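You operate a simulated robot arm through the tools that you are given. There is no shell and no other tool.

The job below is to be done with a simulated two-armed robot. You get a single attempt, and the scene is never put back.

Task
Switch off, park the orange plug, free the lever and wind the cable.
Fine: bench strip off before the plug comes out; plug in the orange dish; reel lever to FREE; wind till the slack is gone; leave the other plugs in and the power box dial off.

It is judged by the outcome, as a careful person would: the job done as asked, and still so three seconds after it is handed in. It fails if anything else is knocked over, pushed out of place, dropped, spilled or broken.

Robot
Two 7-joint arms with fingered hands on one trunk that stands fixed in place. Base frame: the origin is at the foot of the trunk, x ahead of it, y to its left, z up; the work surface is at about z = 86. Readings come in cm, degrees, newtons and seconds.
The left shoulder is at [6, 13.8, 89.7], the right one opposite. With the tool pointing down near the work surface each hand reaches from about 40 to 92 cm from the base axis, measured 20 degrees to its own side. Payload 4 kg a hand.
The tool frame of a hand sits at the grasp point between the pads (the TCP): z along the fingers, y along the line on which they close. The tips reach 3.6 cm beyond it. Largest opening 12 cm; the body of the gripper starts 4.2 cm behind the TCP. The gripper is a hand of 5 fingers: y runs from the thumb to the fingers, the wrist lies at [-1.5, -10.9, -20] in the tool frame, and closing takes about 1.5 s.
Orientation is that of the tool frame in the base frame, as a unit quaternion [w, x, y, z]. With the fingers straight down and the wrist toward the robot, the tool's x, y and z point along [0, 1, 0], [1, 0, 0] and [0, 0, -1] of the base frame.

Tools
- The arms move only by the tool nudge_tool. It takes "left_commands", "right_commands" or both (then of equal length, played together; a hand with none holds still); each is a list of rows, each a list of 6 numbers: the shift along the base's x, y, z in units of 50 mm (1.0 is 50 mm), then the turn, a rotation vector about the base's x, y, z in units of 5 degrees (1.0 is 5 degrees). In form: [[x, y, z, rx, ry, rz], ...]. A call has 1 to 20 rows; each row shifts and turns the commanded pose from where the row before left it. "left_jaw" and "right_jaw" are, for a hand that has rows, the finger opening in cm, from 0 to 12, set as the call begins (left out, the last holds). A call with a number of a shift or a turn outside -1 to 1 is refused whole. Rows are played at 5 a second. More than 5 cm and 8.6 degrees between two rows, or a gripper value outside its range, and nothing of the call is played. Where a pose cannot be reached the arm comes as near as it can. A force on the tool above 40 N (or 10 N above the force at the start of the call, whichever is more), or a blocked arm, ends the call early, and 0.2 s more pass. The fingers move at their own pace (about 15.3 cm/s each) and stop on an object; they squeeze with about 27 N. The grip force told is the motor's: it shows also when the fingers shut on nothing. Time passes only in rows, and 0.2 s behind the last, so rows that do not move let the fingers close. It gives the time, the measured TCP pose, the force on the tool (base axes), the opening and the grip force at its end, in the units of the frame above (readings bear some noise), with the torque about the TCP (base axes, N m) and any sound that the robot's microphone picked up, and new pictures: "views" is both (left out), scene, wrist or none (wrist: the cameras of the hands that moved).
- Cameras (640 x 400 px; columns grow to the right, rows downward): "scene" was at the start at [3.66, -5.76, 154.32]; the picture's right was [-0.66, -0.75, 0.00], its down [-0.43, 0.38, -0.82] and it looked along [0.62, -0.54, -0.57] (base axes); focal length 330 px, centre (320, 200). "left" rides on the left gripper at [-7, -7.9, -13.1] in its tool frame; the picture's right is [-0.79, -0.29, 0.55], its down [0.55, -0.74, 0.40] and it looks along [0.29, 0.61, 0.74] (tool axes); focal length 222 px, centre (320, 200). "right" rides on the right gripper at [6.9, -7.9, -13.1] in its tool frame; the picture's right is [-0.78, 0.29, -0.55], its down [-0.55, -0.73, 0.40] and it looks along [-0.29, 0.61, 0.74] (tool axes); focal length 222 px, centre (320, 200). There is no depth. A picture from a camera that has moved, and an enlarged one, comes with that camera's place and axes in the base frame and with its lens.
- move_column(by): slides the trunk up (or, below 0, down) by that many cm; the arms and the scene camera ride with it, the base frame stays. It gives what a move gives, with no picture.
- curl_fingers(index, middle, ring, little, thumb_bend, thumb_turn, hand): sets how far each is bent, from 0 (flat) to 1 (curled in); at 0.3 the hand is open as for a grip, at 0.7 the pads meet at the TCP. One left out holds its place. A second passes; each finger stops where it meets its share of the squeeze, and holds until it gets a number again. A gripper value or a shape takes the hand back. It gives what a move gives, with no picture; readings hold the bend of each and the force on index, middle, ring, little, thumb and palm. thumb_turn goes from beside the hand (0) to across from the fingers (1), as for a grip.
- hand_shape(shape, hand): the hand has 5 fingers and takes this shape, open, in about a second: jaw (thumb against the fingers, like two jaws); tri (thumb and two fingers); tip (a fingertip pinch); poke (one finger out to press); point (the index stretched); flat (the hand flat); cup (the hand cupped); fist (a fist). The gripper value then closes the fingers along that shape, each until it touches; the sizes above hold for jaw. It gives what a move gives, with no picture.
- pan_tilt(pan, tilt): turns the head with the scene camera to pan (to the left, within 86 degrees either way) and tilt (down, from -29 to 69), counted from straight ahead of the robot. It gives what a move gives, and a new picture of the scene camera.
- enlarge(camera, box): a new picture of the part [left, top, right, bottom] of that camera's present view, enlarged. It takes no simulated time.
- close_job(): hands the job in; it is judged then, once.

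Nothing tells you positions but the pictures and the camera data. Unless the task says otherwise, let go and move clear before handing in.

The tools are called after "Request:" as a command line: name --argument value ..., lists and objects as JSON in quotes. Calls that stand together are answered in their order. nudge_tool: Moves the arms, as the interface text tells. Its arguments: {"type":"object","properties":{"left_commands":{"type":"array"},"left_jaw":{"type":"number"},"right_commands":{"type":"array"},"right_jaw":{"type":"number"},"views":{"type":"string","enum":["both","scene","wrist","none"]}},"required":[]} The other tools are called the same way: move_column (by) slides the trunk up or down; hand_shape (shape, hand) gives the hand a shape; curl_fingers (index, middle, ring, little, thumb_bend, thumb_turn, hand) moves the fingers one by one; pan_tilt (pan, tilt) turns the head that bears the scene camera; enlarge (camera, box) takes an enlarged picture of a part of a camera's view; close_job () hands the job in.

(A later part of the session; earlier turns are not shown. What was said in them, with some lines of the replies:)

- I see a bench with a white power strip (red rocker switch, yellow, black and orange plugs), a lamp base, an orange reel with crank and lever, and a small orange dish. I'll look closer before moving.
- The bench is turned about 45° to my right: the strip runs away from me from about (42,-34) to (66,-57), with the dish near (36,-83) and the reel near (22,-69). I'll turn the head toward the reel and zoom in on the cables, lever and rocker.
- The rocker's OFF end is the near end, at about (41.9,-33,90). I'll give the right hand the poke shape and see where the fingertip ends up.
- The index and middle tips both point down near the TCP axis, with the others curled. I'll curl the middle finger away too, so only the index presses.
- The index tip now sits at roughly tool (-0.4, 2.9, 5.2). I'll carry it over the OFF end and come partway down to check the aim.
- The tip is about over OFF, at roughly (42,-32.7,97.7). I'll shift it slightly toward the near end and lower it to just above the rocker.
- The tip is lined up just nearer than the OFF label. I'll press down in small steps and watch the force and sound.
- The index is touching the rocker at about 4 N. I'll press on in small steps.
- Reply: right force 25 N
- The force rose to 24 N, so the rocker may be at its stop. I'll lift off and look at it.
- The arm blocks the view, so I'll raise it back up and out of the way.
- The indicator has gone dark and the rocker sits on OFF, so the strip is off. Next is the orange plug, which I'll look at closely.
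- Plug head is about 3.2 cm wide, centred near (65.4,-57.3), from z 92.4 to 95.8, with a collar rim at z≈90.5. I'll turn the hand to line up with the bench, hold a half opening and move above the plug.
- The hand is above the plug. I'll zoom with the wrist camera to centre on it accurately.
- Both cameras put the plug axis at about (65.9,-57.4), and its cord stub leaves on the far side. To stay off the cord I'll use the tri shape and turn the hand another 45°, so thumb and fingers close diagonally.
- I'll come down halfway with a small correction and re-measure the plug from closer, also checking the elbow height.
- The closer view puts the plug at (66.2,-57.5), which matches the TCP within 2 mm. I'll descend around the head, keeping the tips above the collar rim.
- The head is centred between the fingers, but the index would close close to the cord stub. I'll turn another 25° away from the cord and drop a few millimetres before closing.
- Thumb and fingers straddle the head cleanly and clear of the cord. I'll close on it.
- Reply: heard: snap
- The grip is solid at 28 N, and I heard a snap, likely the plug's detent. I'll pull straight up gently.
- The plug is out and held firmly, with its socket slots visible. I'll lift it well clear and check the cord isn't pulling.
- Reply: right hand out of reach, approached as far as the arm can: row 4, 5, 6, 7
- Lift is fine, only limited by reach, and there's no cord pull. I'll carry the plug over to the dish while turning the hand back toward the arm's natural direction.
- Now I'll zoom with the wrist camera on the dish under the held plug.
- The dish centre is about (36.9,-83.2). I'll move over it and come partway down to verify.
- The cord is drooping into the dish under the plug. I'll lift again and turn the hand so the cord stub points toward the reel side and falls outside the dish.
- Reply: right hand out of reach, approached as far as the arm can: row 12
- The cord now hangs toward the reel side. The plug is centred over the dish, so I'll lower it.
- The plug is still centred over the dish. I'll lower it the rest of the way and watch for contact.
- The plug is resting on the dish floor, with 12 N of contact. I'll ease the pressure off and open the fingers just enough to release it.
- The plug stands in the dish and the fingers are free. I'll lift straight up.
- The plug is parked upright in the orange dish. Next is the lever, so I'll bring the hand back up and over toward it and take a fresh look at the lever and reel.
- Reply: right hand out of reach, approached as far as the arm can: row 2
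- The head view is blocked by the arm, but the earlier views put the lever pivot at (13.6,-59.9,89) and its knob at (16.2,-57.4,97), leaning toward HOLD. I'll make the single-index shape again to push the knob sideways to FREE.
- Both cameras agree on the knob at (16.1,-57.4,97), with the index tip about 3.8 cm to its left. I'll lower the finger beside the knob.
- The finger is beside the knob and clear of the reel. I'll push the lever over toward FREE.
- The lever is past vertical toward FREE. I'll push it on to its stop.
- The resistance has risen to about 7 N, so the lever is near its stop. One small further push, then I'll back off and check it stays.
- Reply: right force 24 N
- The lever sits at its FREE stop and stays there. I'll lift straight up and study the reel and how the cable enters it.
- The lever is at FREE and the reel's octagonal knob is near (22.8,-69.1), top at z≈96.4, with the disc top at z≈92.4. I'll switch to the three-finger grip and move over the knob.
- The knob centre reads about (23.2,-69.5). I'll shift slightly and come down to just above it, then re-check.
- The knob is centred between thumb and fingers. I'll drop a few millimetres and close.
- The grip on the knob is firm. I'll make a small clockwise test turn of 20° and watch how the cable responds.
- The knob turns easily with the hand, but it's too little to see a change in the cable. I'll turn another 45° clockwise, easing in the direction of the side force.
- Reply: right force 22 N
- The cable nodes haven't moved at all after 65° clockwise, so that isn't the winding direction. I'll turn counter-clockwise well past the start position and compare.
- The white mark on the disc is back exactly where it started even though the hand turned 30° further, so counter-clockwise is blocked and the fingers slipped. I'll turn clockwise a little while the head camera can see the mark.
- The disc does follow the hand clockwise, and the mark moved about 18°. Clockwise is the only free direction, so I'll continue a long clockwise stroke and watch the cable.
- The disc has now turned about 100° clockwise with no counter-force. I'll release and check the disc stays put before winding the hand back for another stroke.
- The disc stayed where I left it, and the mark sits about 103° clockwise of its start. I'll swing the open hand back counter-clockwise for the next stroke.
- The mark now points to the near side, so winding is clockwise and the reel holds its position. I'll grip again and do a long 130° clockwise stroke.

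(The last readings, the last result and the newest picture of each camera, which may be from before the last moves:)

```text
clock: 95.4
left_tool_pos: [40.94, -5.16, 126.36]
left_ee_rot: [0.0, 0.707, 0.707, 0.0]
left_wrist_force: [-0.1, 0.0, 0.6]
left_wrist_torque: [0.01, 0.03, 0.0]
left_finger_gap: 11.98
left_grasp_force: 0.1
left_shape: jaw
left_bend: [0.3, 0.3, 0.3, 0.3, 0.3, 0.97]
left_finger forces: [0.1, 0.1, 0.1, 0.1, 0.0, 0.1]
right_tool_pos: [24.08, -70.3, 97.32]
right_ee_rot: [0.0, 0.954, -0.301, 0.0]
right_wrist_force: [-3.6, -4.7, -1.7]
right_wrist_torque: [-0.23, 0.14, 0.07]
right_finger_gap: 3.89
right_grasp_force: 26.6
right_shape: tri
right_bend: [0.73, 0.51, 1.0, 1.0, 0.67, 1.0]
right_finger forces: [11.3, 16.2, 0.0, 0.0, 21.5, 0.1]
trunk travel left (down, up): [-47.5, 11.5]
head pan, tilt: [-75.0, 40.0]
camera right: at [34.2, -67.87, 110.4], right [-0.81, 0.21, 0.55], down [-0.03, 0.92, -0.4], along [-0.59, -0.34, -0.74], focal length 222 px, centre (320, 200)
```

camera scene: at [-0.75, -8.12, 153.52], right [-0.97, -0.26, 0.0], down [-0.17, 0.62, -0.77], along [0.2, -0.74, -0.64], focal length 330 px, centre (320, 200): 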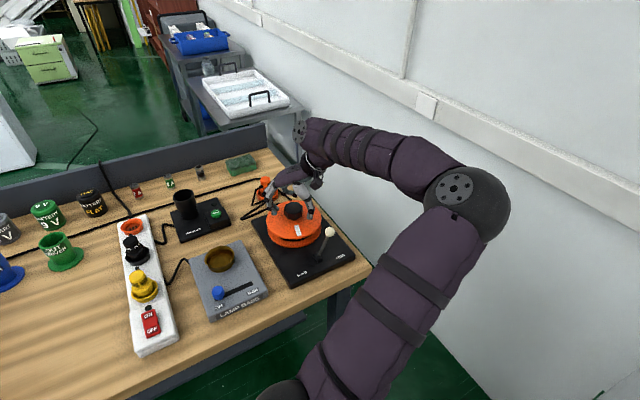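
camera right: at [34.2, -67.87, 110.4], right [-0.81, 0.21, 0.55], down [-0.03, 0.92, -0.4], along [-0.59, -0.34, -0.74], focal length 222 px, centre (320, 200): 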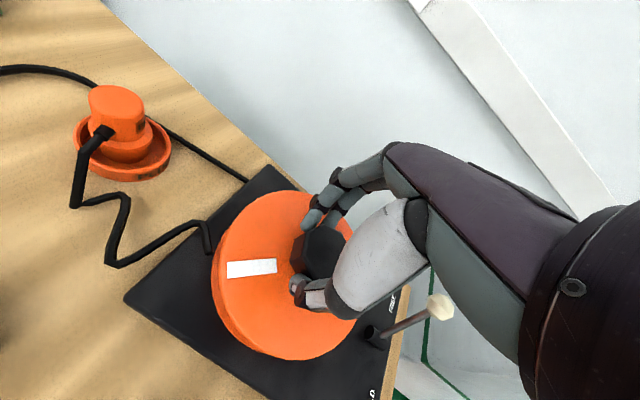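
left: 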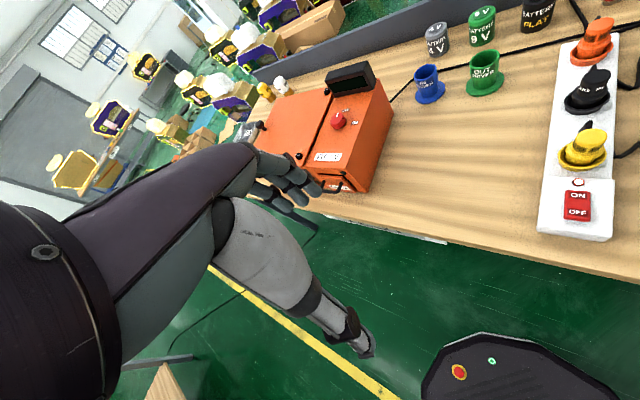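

The slack is visibly shrinking now, and the zigzag is much smaller after about 230° in total. I estimate about 8 cm of slack left, so I'll release, swing back and take another stroke more cautiously.

Request:
nudge_tool --right_commands '[[0, 0, 0, 0, 0, 0], [0, 0, 0, 0, 0, 0], [0, 0, 0, 0, 0, 0], [0, 0, 0, 0, 0, 0], [0.0034, 0.017, 0, 0, 0, 1], [0.0034, 0.017, 0, 0, 0, 1], [0.0034, 0.017, 0, 0, 0, 1], [0.0034, 0.017, 0, 0, 0, 1], [0.0034, 0.017, 0, 0, 0, 1], [0.0034, 0.017, 0, 0, 0, 1], [0.0034, 0.017, 0, 0, 0, 1], [-0.006, 0.0163, 0, 0, 0, 1], [-0.006, 0.0163, 0, 0, 0, 1], [-0.006, 0.0163, 0, 0, 0, 1], [-0.006, 0.0163, 0, 0, 0, 1], [-0.006, 0.0163, 0, 0, 0, 1], [-0.006, 0.0163, 0, 0, 0, 1], [0, 0, 0, 0, 0, 0]]' --right_jaw 8 --views "none"

Request:
nudge_tool --right_commands '[[-0.0137, 0.011, 0, 0, 0, 1], [-0.0137, 0.011, 0, 0, 0, 1], [-0.0137, 0.011, 0, 0, 0, 1], [-0.0137, 0.011, 0, 0, 0, 1], [-0.0137, 0.011, 0, 0, 0, 1], [-0.0137, 0.011, 0, 0, 0, 1], [-0.017, 0.003, 0, 0, 0, 1], [-0.017, 0.003, 0, 0, 0, 1], [-0.017, 0.003, 0, 0, 0, 1], [-0.017, 0.003, 0, 0, 0, 1], [-0.017, 0.003, 0, 0, 0, 1], [-0.017, 0.003, 0, 0, 0, 1], [0, 0, 0, 0, 0, 0]]' --views "both"

Request:
enlarge --camera "scene" --box '[230, 150, 370, 290]'

```text
clock: 99.2
left_tool_pos: [40.9, -5.08, 126.31]
left_ee_rot: [0.0, 0.707, 0.707, 0.0]
left_wrist_force: [-0.1, 0.0, -0.5]
left_wrist_torque: [0.01, 0.0, 0.02]
left_finger_gap: 12.0
left_grasp_force: 0.1
left_shape: jaw
left_bend: [0.3, 0.3, 0.3, 0.3, 0.3, 0.97]
left_finger forces: [0.1, 0.0, 0.0, 0.1, 0.1, 0.0]
right_tool_pos: [24.1, -69.01, 97.11]
right_ee_rot: [0.001, 0.966, 0.258, 0.0]
right_wrist_force: [0.3, 0.0, -0.6]
right_wrist_torque: [-0.03, -0.01, 0.03]
right_finger_gap: 7.97
right_grasp_force: 0.0
right_shape: tri
right_bend: [0.36, 0.39, 0.99, 0.99, 0.43, 1.0]
right_finger forces: [0.1, 0.0, 0.0, 0.0, 0.1, 0.0]
trunk travel left (down, up): [-47.5, 11.5]
head pan, tilt: [-75.0, 40.0]
```

```text
clock: 102.0
left_tool_pos: [40.9, -5.16, 126.31]
left_ee_rot: [0.0, 0.707, 0.708, 0.0]
left_wrist_force: [-0.6, 0.3, 0.5]
left_wrist_torque: [-0.01, -0.03, -0.02]
left_finger_gap: 11.97
left_grasp_force: 0.0
left_shape: jaw
left_bend: [0.3, 0.3, 0.3, 0.3, 0.3, 0.97]
left_finger forces: [0.1, 0.1, 0.0, 0.1, 0.1, 0.0]
right_tool_pos: [22.9, -68.66, 97.33]
right_ee_rot: [0.0, 0.706, 0.708, 0.0]
right_wrist_force: [-1.0, 0.6, -0.1]
right_wrist_torque: [0.0, 0.02, -0.05]
right_finger_gap: 7.95
right_grasp_force: 0.1
right_shape: tri
right_bend: [0.36, 0.39, 0.99, 0.99, 0.43, 1.0]
right_finger forces: [0.1, 0.0, 0.0, 0.0, 0.0, 0.0]
trunk travel left (down, up): [-47.5, 11.5]
head pan, tilt: [-75.0, 40.0]
camera scene: at [-0.75, -8.12, 153.52], right [-0.97, -0.26, 0.0], down [-0.17, 0.62, -0.77], along [0.2, -0.74, -0.64], focal length 330 px, centre (320, 200)
camera right: at [15.0, -61.94, 110.42], right [0.29, -0.78, 0.55], down [-0.73, -0.55, -0.4], along [0.61, -0.29, -0.74], focal length 222 px, centre (320, 200)
```

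scene: 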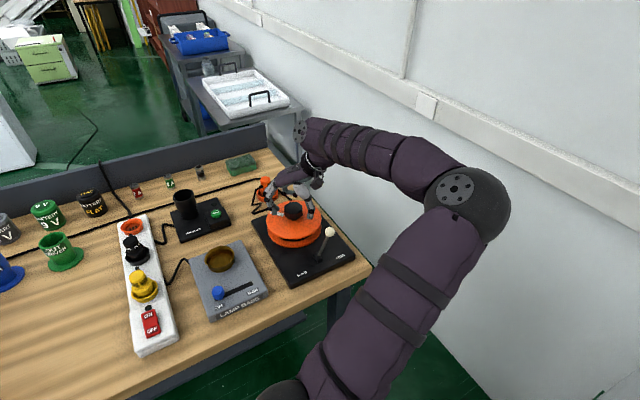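
right: 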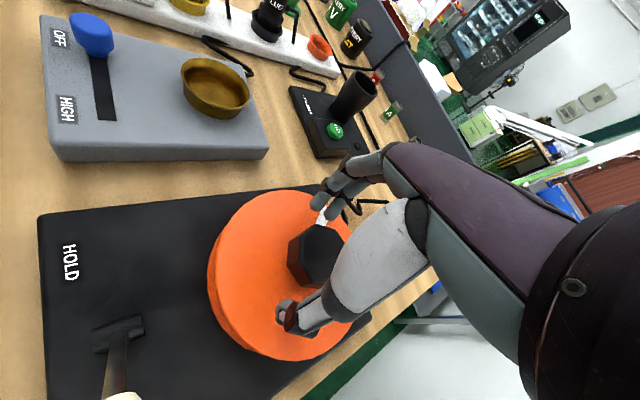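

```text
2.86 times, centred on (300, 220) of scene
camera zoom: at [-0.75, -8.12, 153.52], right [-0.97, -0.26, 0.0], down [-0.17, 0.62, -0.77], along [0.2, -0.74, -0.64], focal length 942 px, centre (377, 143)
```

zoom: 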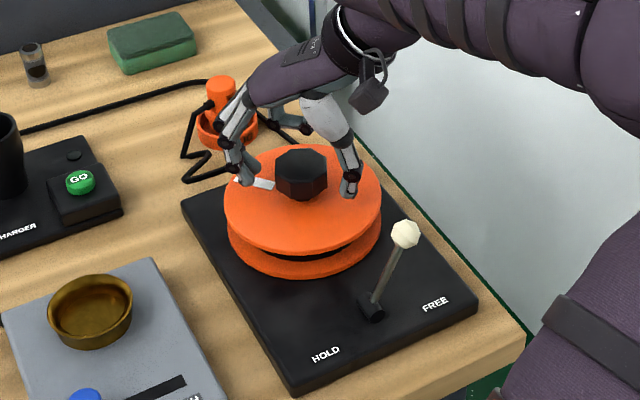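

The reel kept its position and only a short zigzag remains. I'll grip again and wind 60° more, then look.

Request:
nudge_tool --right_commands '[[0, 0, 0, 0, 0, 0], [0, 0, 0, 0, 0, 0], [0, 0, 0, 0, 0, 0], [0, 0, 0, 0, 0, 0], [0, 0, 0, 0, 0, 0], [0, 0, 0, 0, 0, 0], [0, 0, 0, 0, 0, 0], [0.017, -0.003, 0, 0, 0, -1], [0.017, -0.003, 0, 0, 0, -1], [0.017, -0.003, 0, 0, 0, -1], [0.017, -0.003, 0, 0, 0, -1], [0.017, -0.003, 0, 0, 0, -1], [0.017, -0.003, 0, 0, 0, -1], [0.0137, -0.011, 0, 0, 0, -1], [0.0137, -0.011, 0, 0, 0, -1], [0.0137, -0.011, 0, 0, 0, -1], [0.0137, -0.011, 0, 0, 0, -1], [0.0137, -0.011, 0, 0, 0, -1], [0.0137, -0.011, 0, 0, 0, -1], [0, 0, 0, 0, 0, 0]]' --right_jaw 0 --views "wrist"

Request:
enlarge --camera "right" --box '[180, 80, 380, 280]'

```text
clock: 106.2
left_tool_pos: [41.08, -5.13, 126.21]
left_ee_rot: [0.0, 0.707, 0.707, 0.0]
left_wrist_force: [-0.6, 0.2, -1.1]
left_wrist_torque: [0.02, -0.01, 0.02]
left_finger_gap: 11.99
left_grasp_force: 0.0
left_shape: jaw
left_bend: [0.3, 0.3, 0.3, 0.3, 0.3, 0.97]
left_finger forces: [0.0, 0.0, 0.0, 0.0, 0.0, 0.0]
right_tool_pos: [24.25, -68.84, 97.3]
right_ee_rot: [0.0, 0.966, 0.26, -0.001]
right_wrist_force: [4.1, 14.6, -4.6]
right_wrist_torque: [0.4, -0.15, 0.5]
right_finger_gap: 3.73
right_grasp_force: 26.7
right_shape: tri
right_bend: [0.73, 0.52, 1.0, 1.0, 0.66, 1.0]
right_finger forces: [11.8, 15.2, 0.0, 0.1, 25.0, 0.0]
trunk travel left (down, up): [-47.5, 11.5]
head pan, tilt: [-75.0, 40.0]
camera right: at [26.19, -58.65, 110.4], right [-0.53, -0.65, 0.55], down [-0.84, 0.36, -0.4], along [0.06, -0.67, -0.74], focal length 222 px, centre (320, 200)
```

right: 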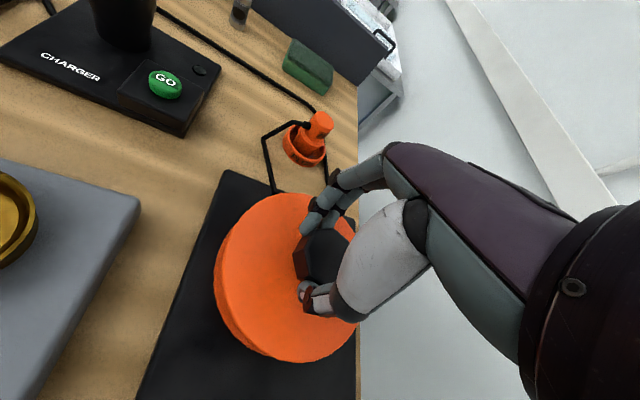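

```text
2.00 times, centred on (280, 180) of right
camera zoom: at [26.19, -58.65, 110.4], right [-0.53, -0.65, 0.55], down [-0.84, 0.36, -0.4], along [0.06, -0.67, -0.74], focal length 444 px, centre (400, 240)
```

zoom: 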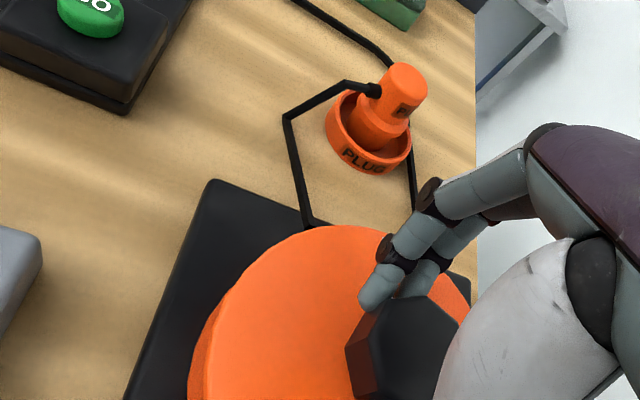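

The cable now runs straight from the plug's cord to the reel guide, and the knob is resisting with a torque of about 0.5 N·m. I'll look closely at the cable and the plug before deciding whether anything is left.

Request:
enlarge --camera "right" --box '[240, 90, 360, 220]'

Request:
enlarge --camera "scene" --box '[230, 150, 370, 290]'

```text
3.08 times, centred on (300, 155) of right
camera zoom: at [26.19, -58.65, 110.4], right [-0.53, -0.65, 0.55], down [-0.84, 0.36, -0.4], along [0.06, -0.67, -0.74], focal length 684 px, centre (382, 338)
```

zoom: 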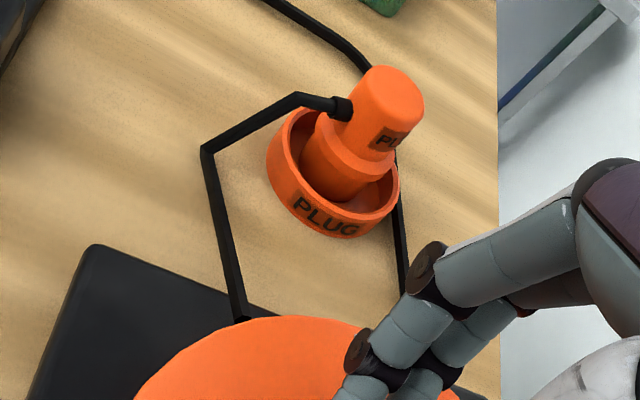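

```text
2.86 times, centred on (300, 220) of scene
camera zoom: at [-0.67, -8.0, 153.53], right [-0.97, -0.26, 0.0], down [-0.17, 0.62, -0.77], along [0.2, -0.74, -0.64], focal length 942 px, centre (377, 143)
```

zoom: 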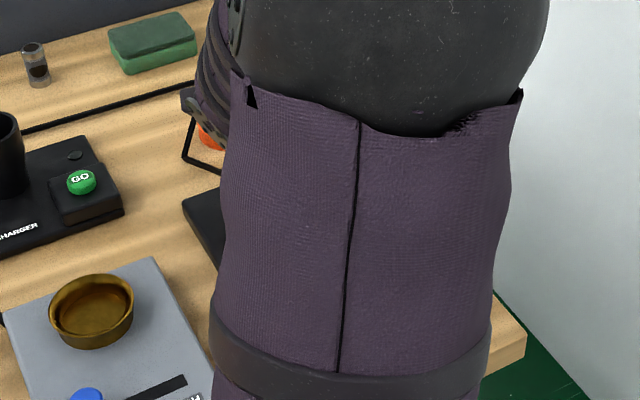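

The cable is straight and the plug stands undisturbed. I'll try a gentle extra 10° to confirm the reel is at its end.

Request:
nudge_tool --right_commands '[[0.006, -0.0163, 0, 0, 0, -0.5], [0.003, -0.008, 0, 0, 0, -0.5], [0.003, -0.008, 0, 0, 0, -0.5], [0.003, -0.008, 0, 0, 0, -0.5], [0, 0, 0, 0, 0, 0]]' --views "none"

Request:
enlarge --camera "right" --box '[220, 90, 380, 300]'

```text
clock: 107.4
left_tool_pos: [41.14, -4.97, 126.27]
left_ee_rot: [-0.001, 0.707, 0.708, -0.001]
left_wrist_force: [0.9, -0.6, -1.3]
left_wrist_torque: [0.0, -0.01, 0.0]
left_finger_gap: 11.98
left_grasp_force: 0.1
left_shape: jaw
left_bend: [0.3, 0.3, 0.3, 0.3, 0.3, 0.97]
left_finger forces: [0.0, 0.0, 0.0, 0.1, 0.0, 0.0]
right_tool_pos: [24.48, -69.12, 97.29]
right_ee_rot: [0.001, 0.985, 0.175, 0.0]
right_wrist_force: [12.6, 19.6, -7.8]
right_wrist_torque: [0.45, -0.51, 0.71]
right_finger_gap: 3.67
right_grasp_force: 27.2
right_shape: tri
right_bend: [0.73, 0.52, 1.0, 1.0, 0.65, 1.0]
right_finger forces: [17.7, 14.1, 0.0, 0.0, 26.4, 0.1]
trunk travel left (down, up): [-47.5, 11.5]
head pan, tilt: [-75.0, 40.0]
```

```text
1.90 times, centred on (300, 195) of right
camera zoom: at [28.08, -59.44, 110.44], right [-0.64, -0.54, 0.55], down [-0.77, 0.5, -0.4], along [-0.06, -0.67, -0.74], focal length 423 px, centre (358, 210)
```

zoom: 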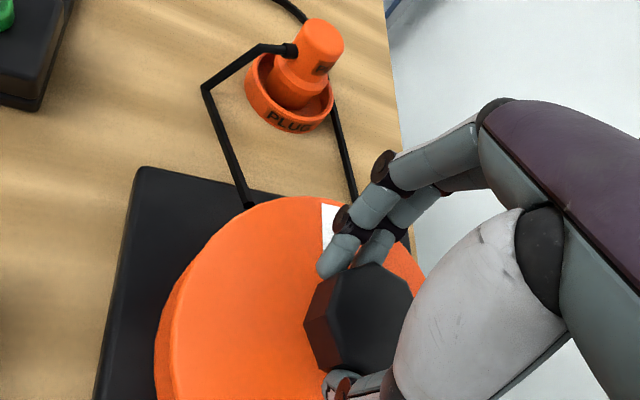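

The torque rises and the disc stays, with its mark stopped at about 267° of total turn. The slack is gone and the reel is at its end. I'll relax the side load and let go.

Request:
nudge_tool --right_commands '[[0.03, 0.05, 0, 0, 0, 0], [0.02, 0.03, 0, 0, 0, 0], [0, 0, 0, 0, 0, 0]]' --views "none"

Request:
nudge_tool --right_commands '[[0, 0, 0, 0, 0, 0], [0, 0, 0, 0, 0, 0], [0, 0, 0, 0, 0, 0], [0, 0, 0, 0, 0, 0], [0, 0, 0, 0, 0, 0]]' --right_jaw 8 --views "none"

Request:
enlarge --camera "right" --box '[220, 90, 380, 300]'

```text
clock: 108.2
left_tool_pos: [41.1, -5.12, 126.27]
left_ee_rot: [0.0, 0.708, 0.707, -0.001]
left_wrist_force: [-0.3, -0.6, -0.4]
left_wrist_torque: [0.02, -0.02, 0.03]
left_finger_gap: 12.0
left_grasp_force: 0.1
left_shape: jaw
left_bend: [0.3, 0.3, 0.3, 0.3, 0.3, 0.97]
left_finger forces: [0.0, 0.0, 0.0, 0.0, 0.0, 0.1]
right_tool_pos: [24.49, -68.96, 97.48]
right_ee_rot: [-0.001, 0.985, 0.173, 0.0]
right_wrist_force: [8.5, 5.6, -6.8]
right_wrist_torque: [0.11, -0.37, 0.56]
right_finger_gap: 3.61
right_grasp_force: 26.9
right_shape: tri
right_bend: [0.73, 0.51, 1.0, 1.0, 0.65, 1.0]
right_finger forces: [14.5, 16.3, 0.1, 0.1, 21.2, 0.0]
trunk travel left (down, up): [-47.5, 11.5]
head pan, tilt: [-75.0, 40.0]
```

```text
clock: 109.4
left_tool_pos: [41.05, -5.19, 126.25]
left_ee_rot: [0.001, 0.707, 0.707, 0.0]
left_wrist_force: [-0.3, 0.2, 0.5]
left_wrist_torque: [-0.01, 0.02, -0.03]
left_finger_gap: 11.99
left_grasp_force: 0.0
left_shape: jaw
left_bend: [0.3, 0.3, 0.3, 0.3, 0.3, 0.97]
left_finger forces: [0.0, 0.0, 0.1, 0.1, 0.0, 0.0]
right_tool_pos: [24.37, -68.81, 97.33]
right_ee_rot: [0.0, 0.985, 0.174, 0.0]
right_wrist_force: [0.7, 0.1, 0.4]
right_wrist_torque: [0.02, 0.0, -0.01]
right_finger_gap: 7.95
right_grasp_force: 0.1
right_shape: tri
right_bend: [0.36, 0.39, 0.99, 0.99, 0.43, 1.0]
right_finger forces: [0.1, 0.0, 0.0, 0.1, 0.1, 0.1]
trunk travel left (down, up): [-47.5, 11.5]
head pan, tilt: [-75.0, 40.0]
```

```text
1.90 times, centred on (300, 195) of right
camera zoom: at [28.1, -59.2, 110.45], right [-0.64, -0.54, 0.55], down [-0.77, 0.5, -0.4], along [-0.06, -0.67, -0.74], focal length 423 px, centre (358, 210)
```

zoom: 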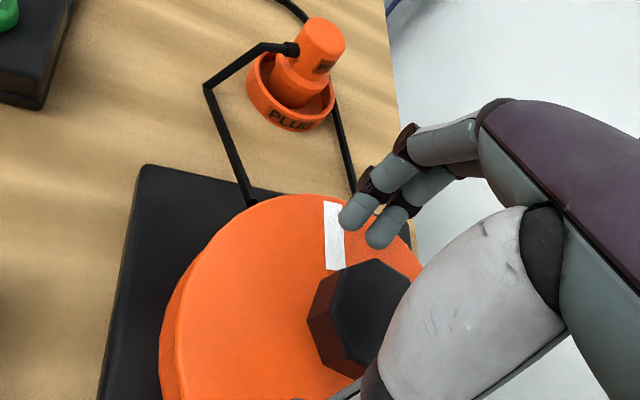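

The fingers are free and the mark and cable stayed put. I'll lift straight up and move the arm clear for a final check.

Request:
nudge_tool --right_commands '[[0, 0, 0.2, 0, 0, 0], [0, 0, 0.4, 0, 0, 0], [0, 0, 0.6, 0, 0, 0], [0, 0, 0.8, 0, 0, 0], [0, 0, 0.8, 0, 0, 0], [0, 0, 0.8, 0, 0, 0], [0.2, 0.6, 0.4, 0, 0, 1], [0.2, 0.6, 0.4, 0, 0, 1], [0.2, 0.6, 0.3, 0, 0, 1], [0.2, 0.6, 0.2, 0, 0, 1], [0.2, 0.6, 0, 0, 0, 1], [0.2, 0.6, 0, 0, 0, 1], [0.2, 0.6, 0, 0, 0, 1], [0.2, 0.6, 0, 0, 0, 1], [0, 0, 0, 0, 0, 1], [0, 0, 0, 0, 0, 1], [0, 0, 0, 0, 0, 0]]' --views "none"

Request:
pan_tilt --pan -50 --tilt 38

```text
clock: 113.0
left_tool_pos: [41.04, -4.99, 126.23]
left_ee_rot: [0.0, 0.707, 0.707, 0.0]
left_wrist_force: [-0.9, -0.6, 0.2]
left_wrist_torque: [0.0, -0.01, -0.01]
left_finger_gap: 11.98
left_grasp_force: 0.0
left_shape: jaw
left_bend: [0.3, 0.3, 0.3, 0.3, 0.3, 0.97]
left_finger forces: [0.0, 0.0, 0.0, 0.0, 0.1, 0.0]
right_tool_pos: [32.27, -44.9, 121.66]
right_ee_rot: [0.0, 0.819, 0.574, 0.0]
right_wrist_force: [0.0, -0.8, 0.4]
right_wrist_torque: [0.03, -0.03, 0.04]
right_finger_gap: 7.98
right_grasp_force: 0.0
right_shape: tri
right_bend: [0.36, 0.39, 0.99, 0.99, 0.43, 1.0]
right_finger forces: [0.1, 0.0, 0.0, 0.0, 0.0, 0.0]
trunk travel left (down, up): [-47.5, 11.5]
head pan, tilt: [-75.0, 40.0]
```

```text
clock: 113.9
left_tool_pos: [41.05, -5.05, 126.33]
left_ee_rot: [0.0, 0.707, 0.707, 0.0]
left_wrist_force: [0.5, -0.3, 0.8]
left_wrist_torque: [0.01, -0.01, 0.0]
left_finger_gap: 11.99
left_grasp_force: 0.1
left_shape: jaw
left_bend: [0.3, 0.3, 0.3, 0.3, 0.3, 0.97]
left_finger forces: [0.0, 0.0, 0.0, 0.1, 0.0, 0.2]
right_tool_pos: [32.23, -44.85, 121.64]
right_ee_rot: [0.0, 0.819, 0.573, 0.0]
right_wrist_force: [0.1, -0.2, 0.0]
right_wrist_torque: [-0.01, 0.01, 0.01]
right_finger_gap: 7.97
right_grasp_force: 0.0
right_shape: tri
right_bend: [0.36, 0.39, 0.99, 0.99, 0.43, 1.0]
right_finger forces: [0.0, 0.0, 0.0, 0.0, 0.1, 0.0]
trunk travel left (down, up): [-47.5, 11.5]
head pan, tilt: [-50.0, 38.0]
camera scene: at [2.59, -6.53, 153.82], right [-0.77, -0.64, 0.0], down [-0.4, 0.47, -0.79], along [0.51, -0.6, -0.62], focal length 330 px, centre (320, 200)
```

scene: 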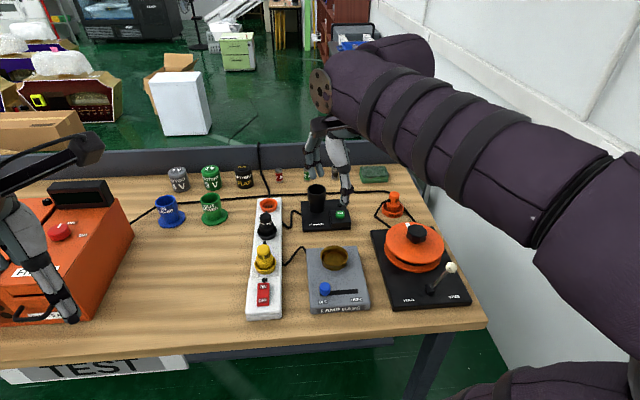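

Request:
enlarge --camera "scene" --box '[340, 170, 490, 320]'

Request:
enlarge --camera "scene" --box '[220, 170, 340, 330]'

Request:
enlarge --camera "scene" --box '[0, 150, 260, 330]'

Request:
enlarge --camera "scene" --box '[360, 180, 430, 250]'

```text
2.67 times, centred on (415, 245) of scene
camera zoom: at [2.59, -6.53, 153.82], right [-0.77, -0.64, 0.0], down [-0.4, 0.47, -0.79], along [0.51, -0.6, -0.62], focal length 879 px, centre (67, 80)
```

zoom: 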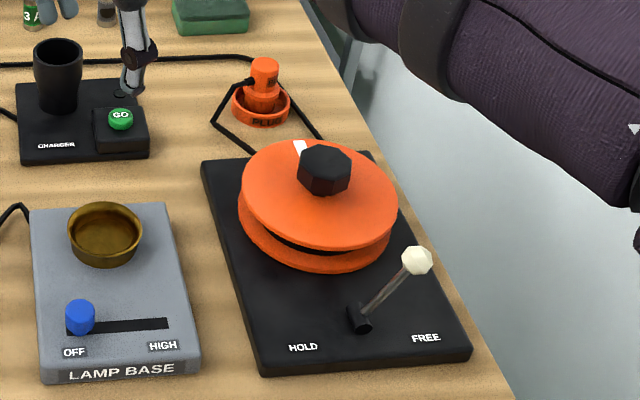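

```text
2.50 times, centred on (280, 250) of scene
camera zoom: at [2.59, -6.53, 153.82], right [-0.77, -0.64, 0.0], down [-0.4, 0.47, -0.79], along [0.51, -0.6, -0.62], focal length 824 px, centre (420, 75)
```

zoom: 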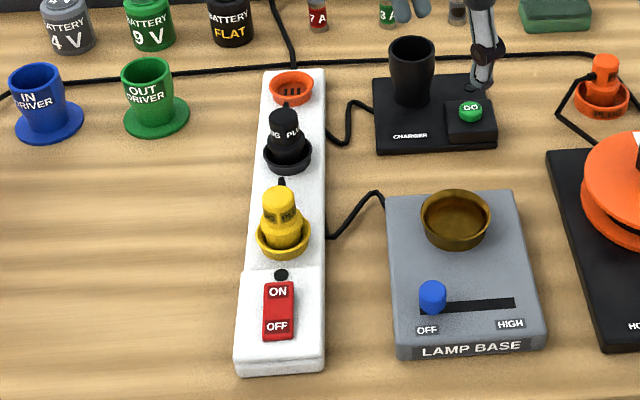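

```text
2.22 times, centred on (130, 240) of scene
camera zoom: at [2.59, -6.53, 153.82], right [-0.77, -0.64, 0.0], down [-0.4, 0.47, -0.79], along [0.51, -0.6, -0.62], focal length 733 px, centre (742, 111)
```

zoom: 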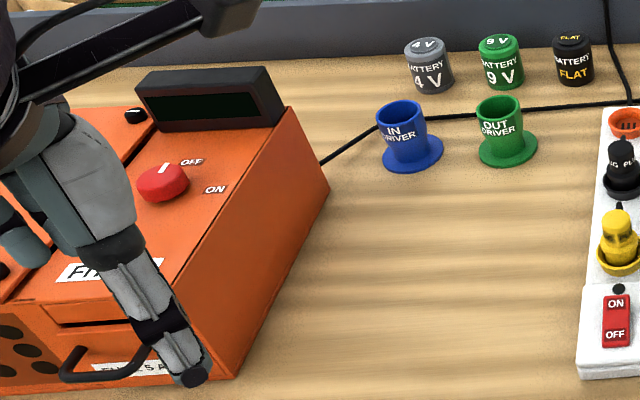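

```text
5.71 times, centred on (395, 215) of scene
camera zoom: at [2.59, -6.53, 153.82], right [-0.77, -0.64, 0.0], down [-0.4, 0.47, -0.79], along [0.51, -0.6, -0.62], focal length 1884 px, centre (-109, 114)
```

zoom: 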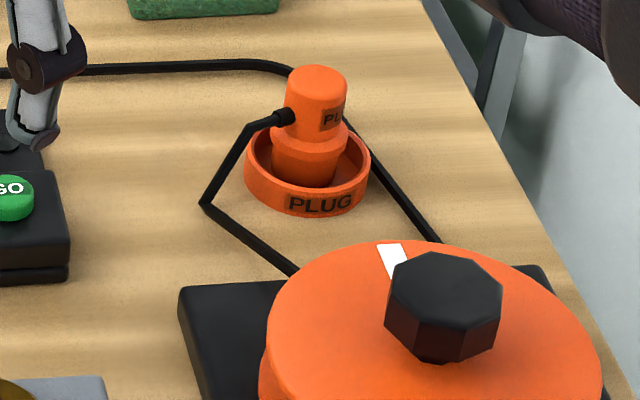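

Everything checks out:
- The strip is off with its light dark, and the yellow and black plugs are still in.
- The orange plug stands in its dish.
- The lever is at FREE.
- The cable runs straight with no slack.
- The power box dial is untouched.

The hand is clear, so I'm handing in.

Request:
close_job

```text
The job is handed in.
```

The job is done as asked and handed in; the final camera check showed everything in place.

- **Bench strip:** I pressed it to OFF before touching the plug, and its light is dark.
- **Orange plug:** it came out cleanly and stands upright in the orange dish.
- **Reel lever:** it is at the FREE stop and stayed there after I let go.
- **Cable:** I wound the reel clockwise about 267°, until it would turn no further. The cable now runs straight from the plug's cord to the reel with no slack.
- **Everything else:** the yellow and black plugs are still in, the power box dial was not touched, and nothing was knocked or moved that I could see.

The reel only turns clockwise. I tried counter-clockwise while finding the direction, but it only returned to its starting point and my fingers slipped there.
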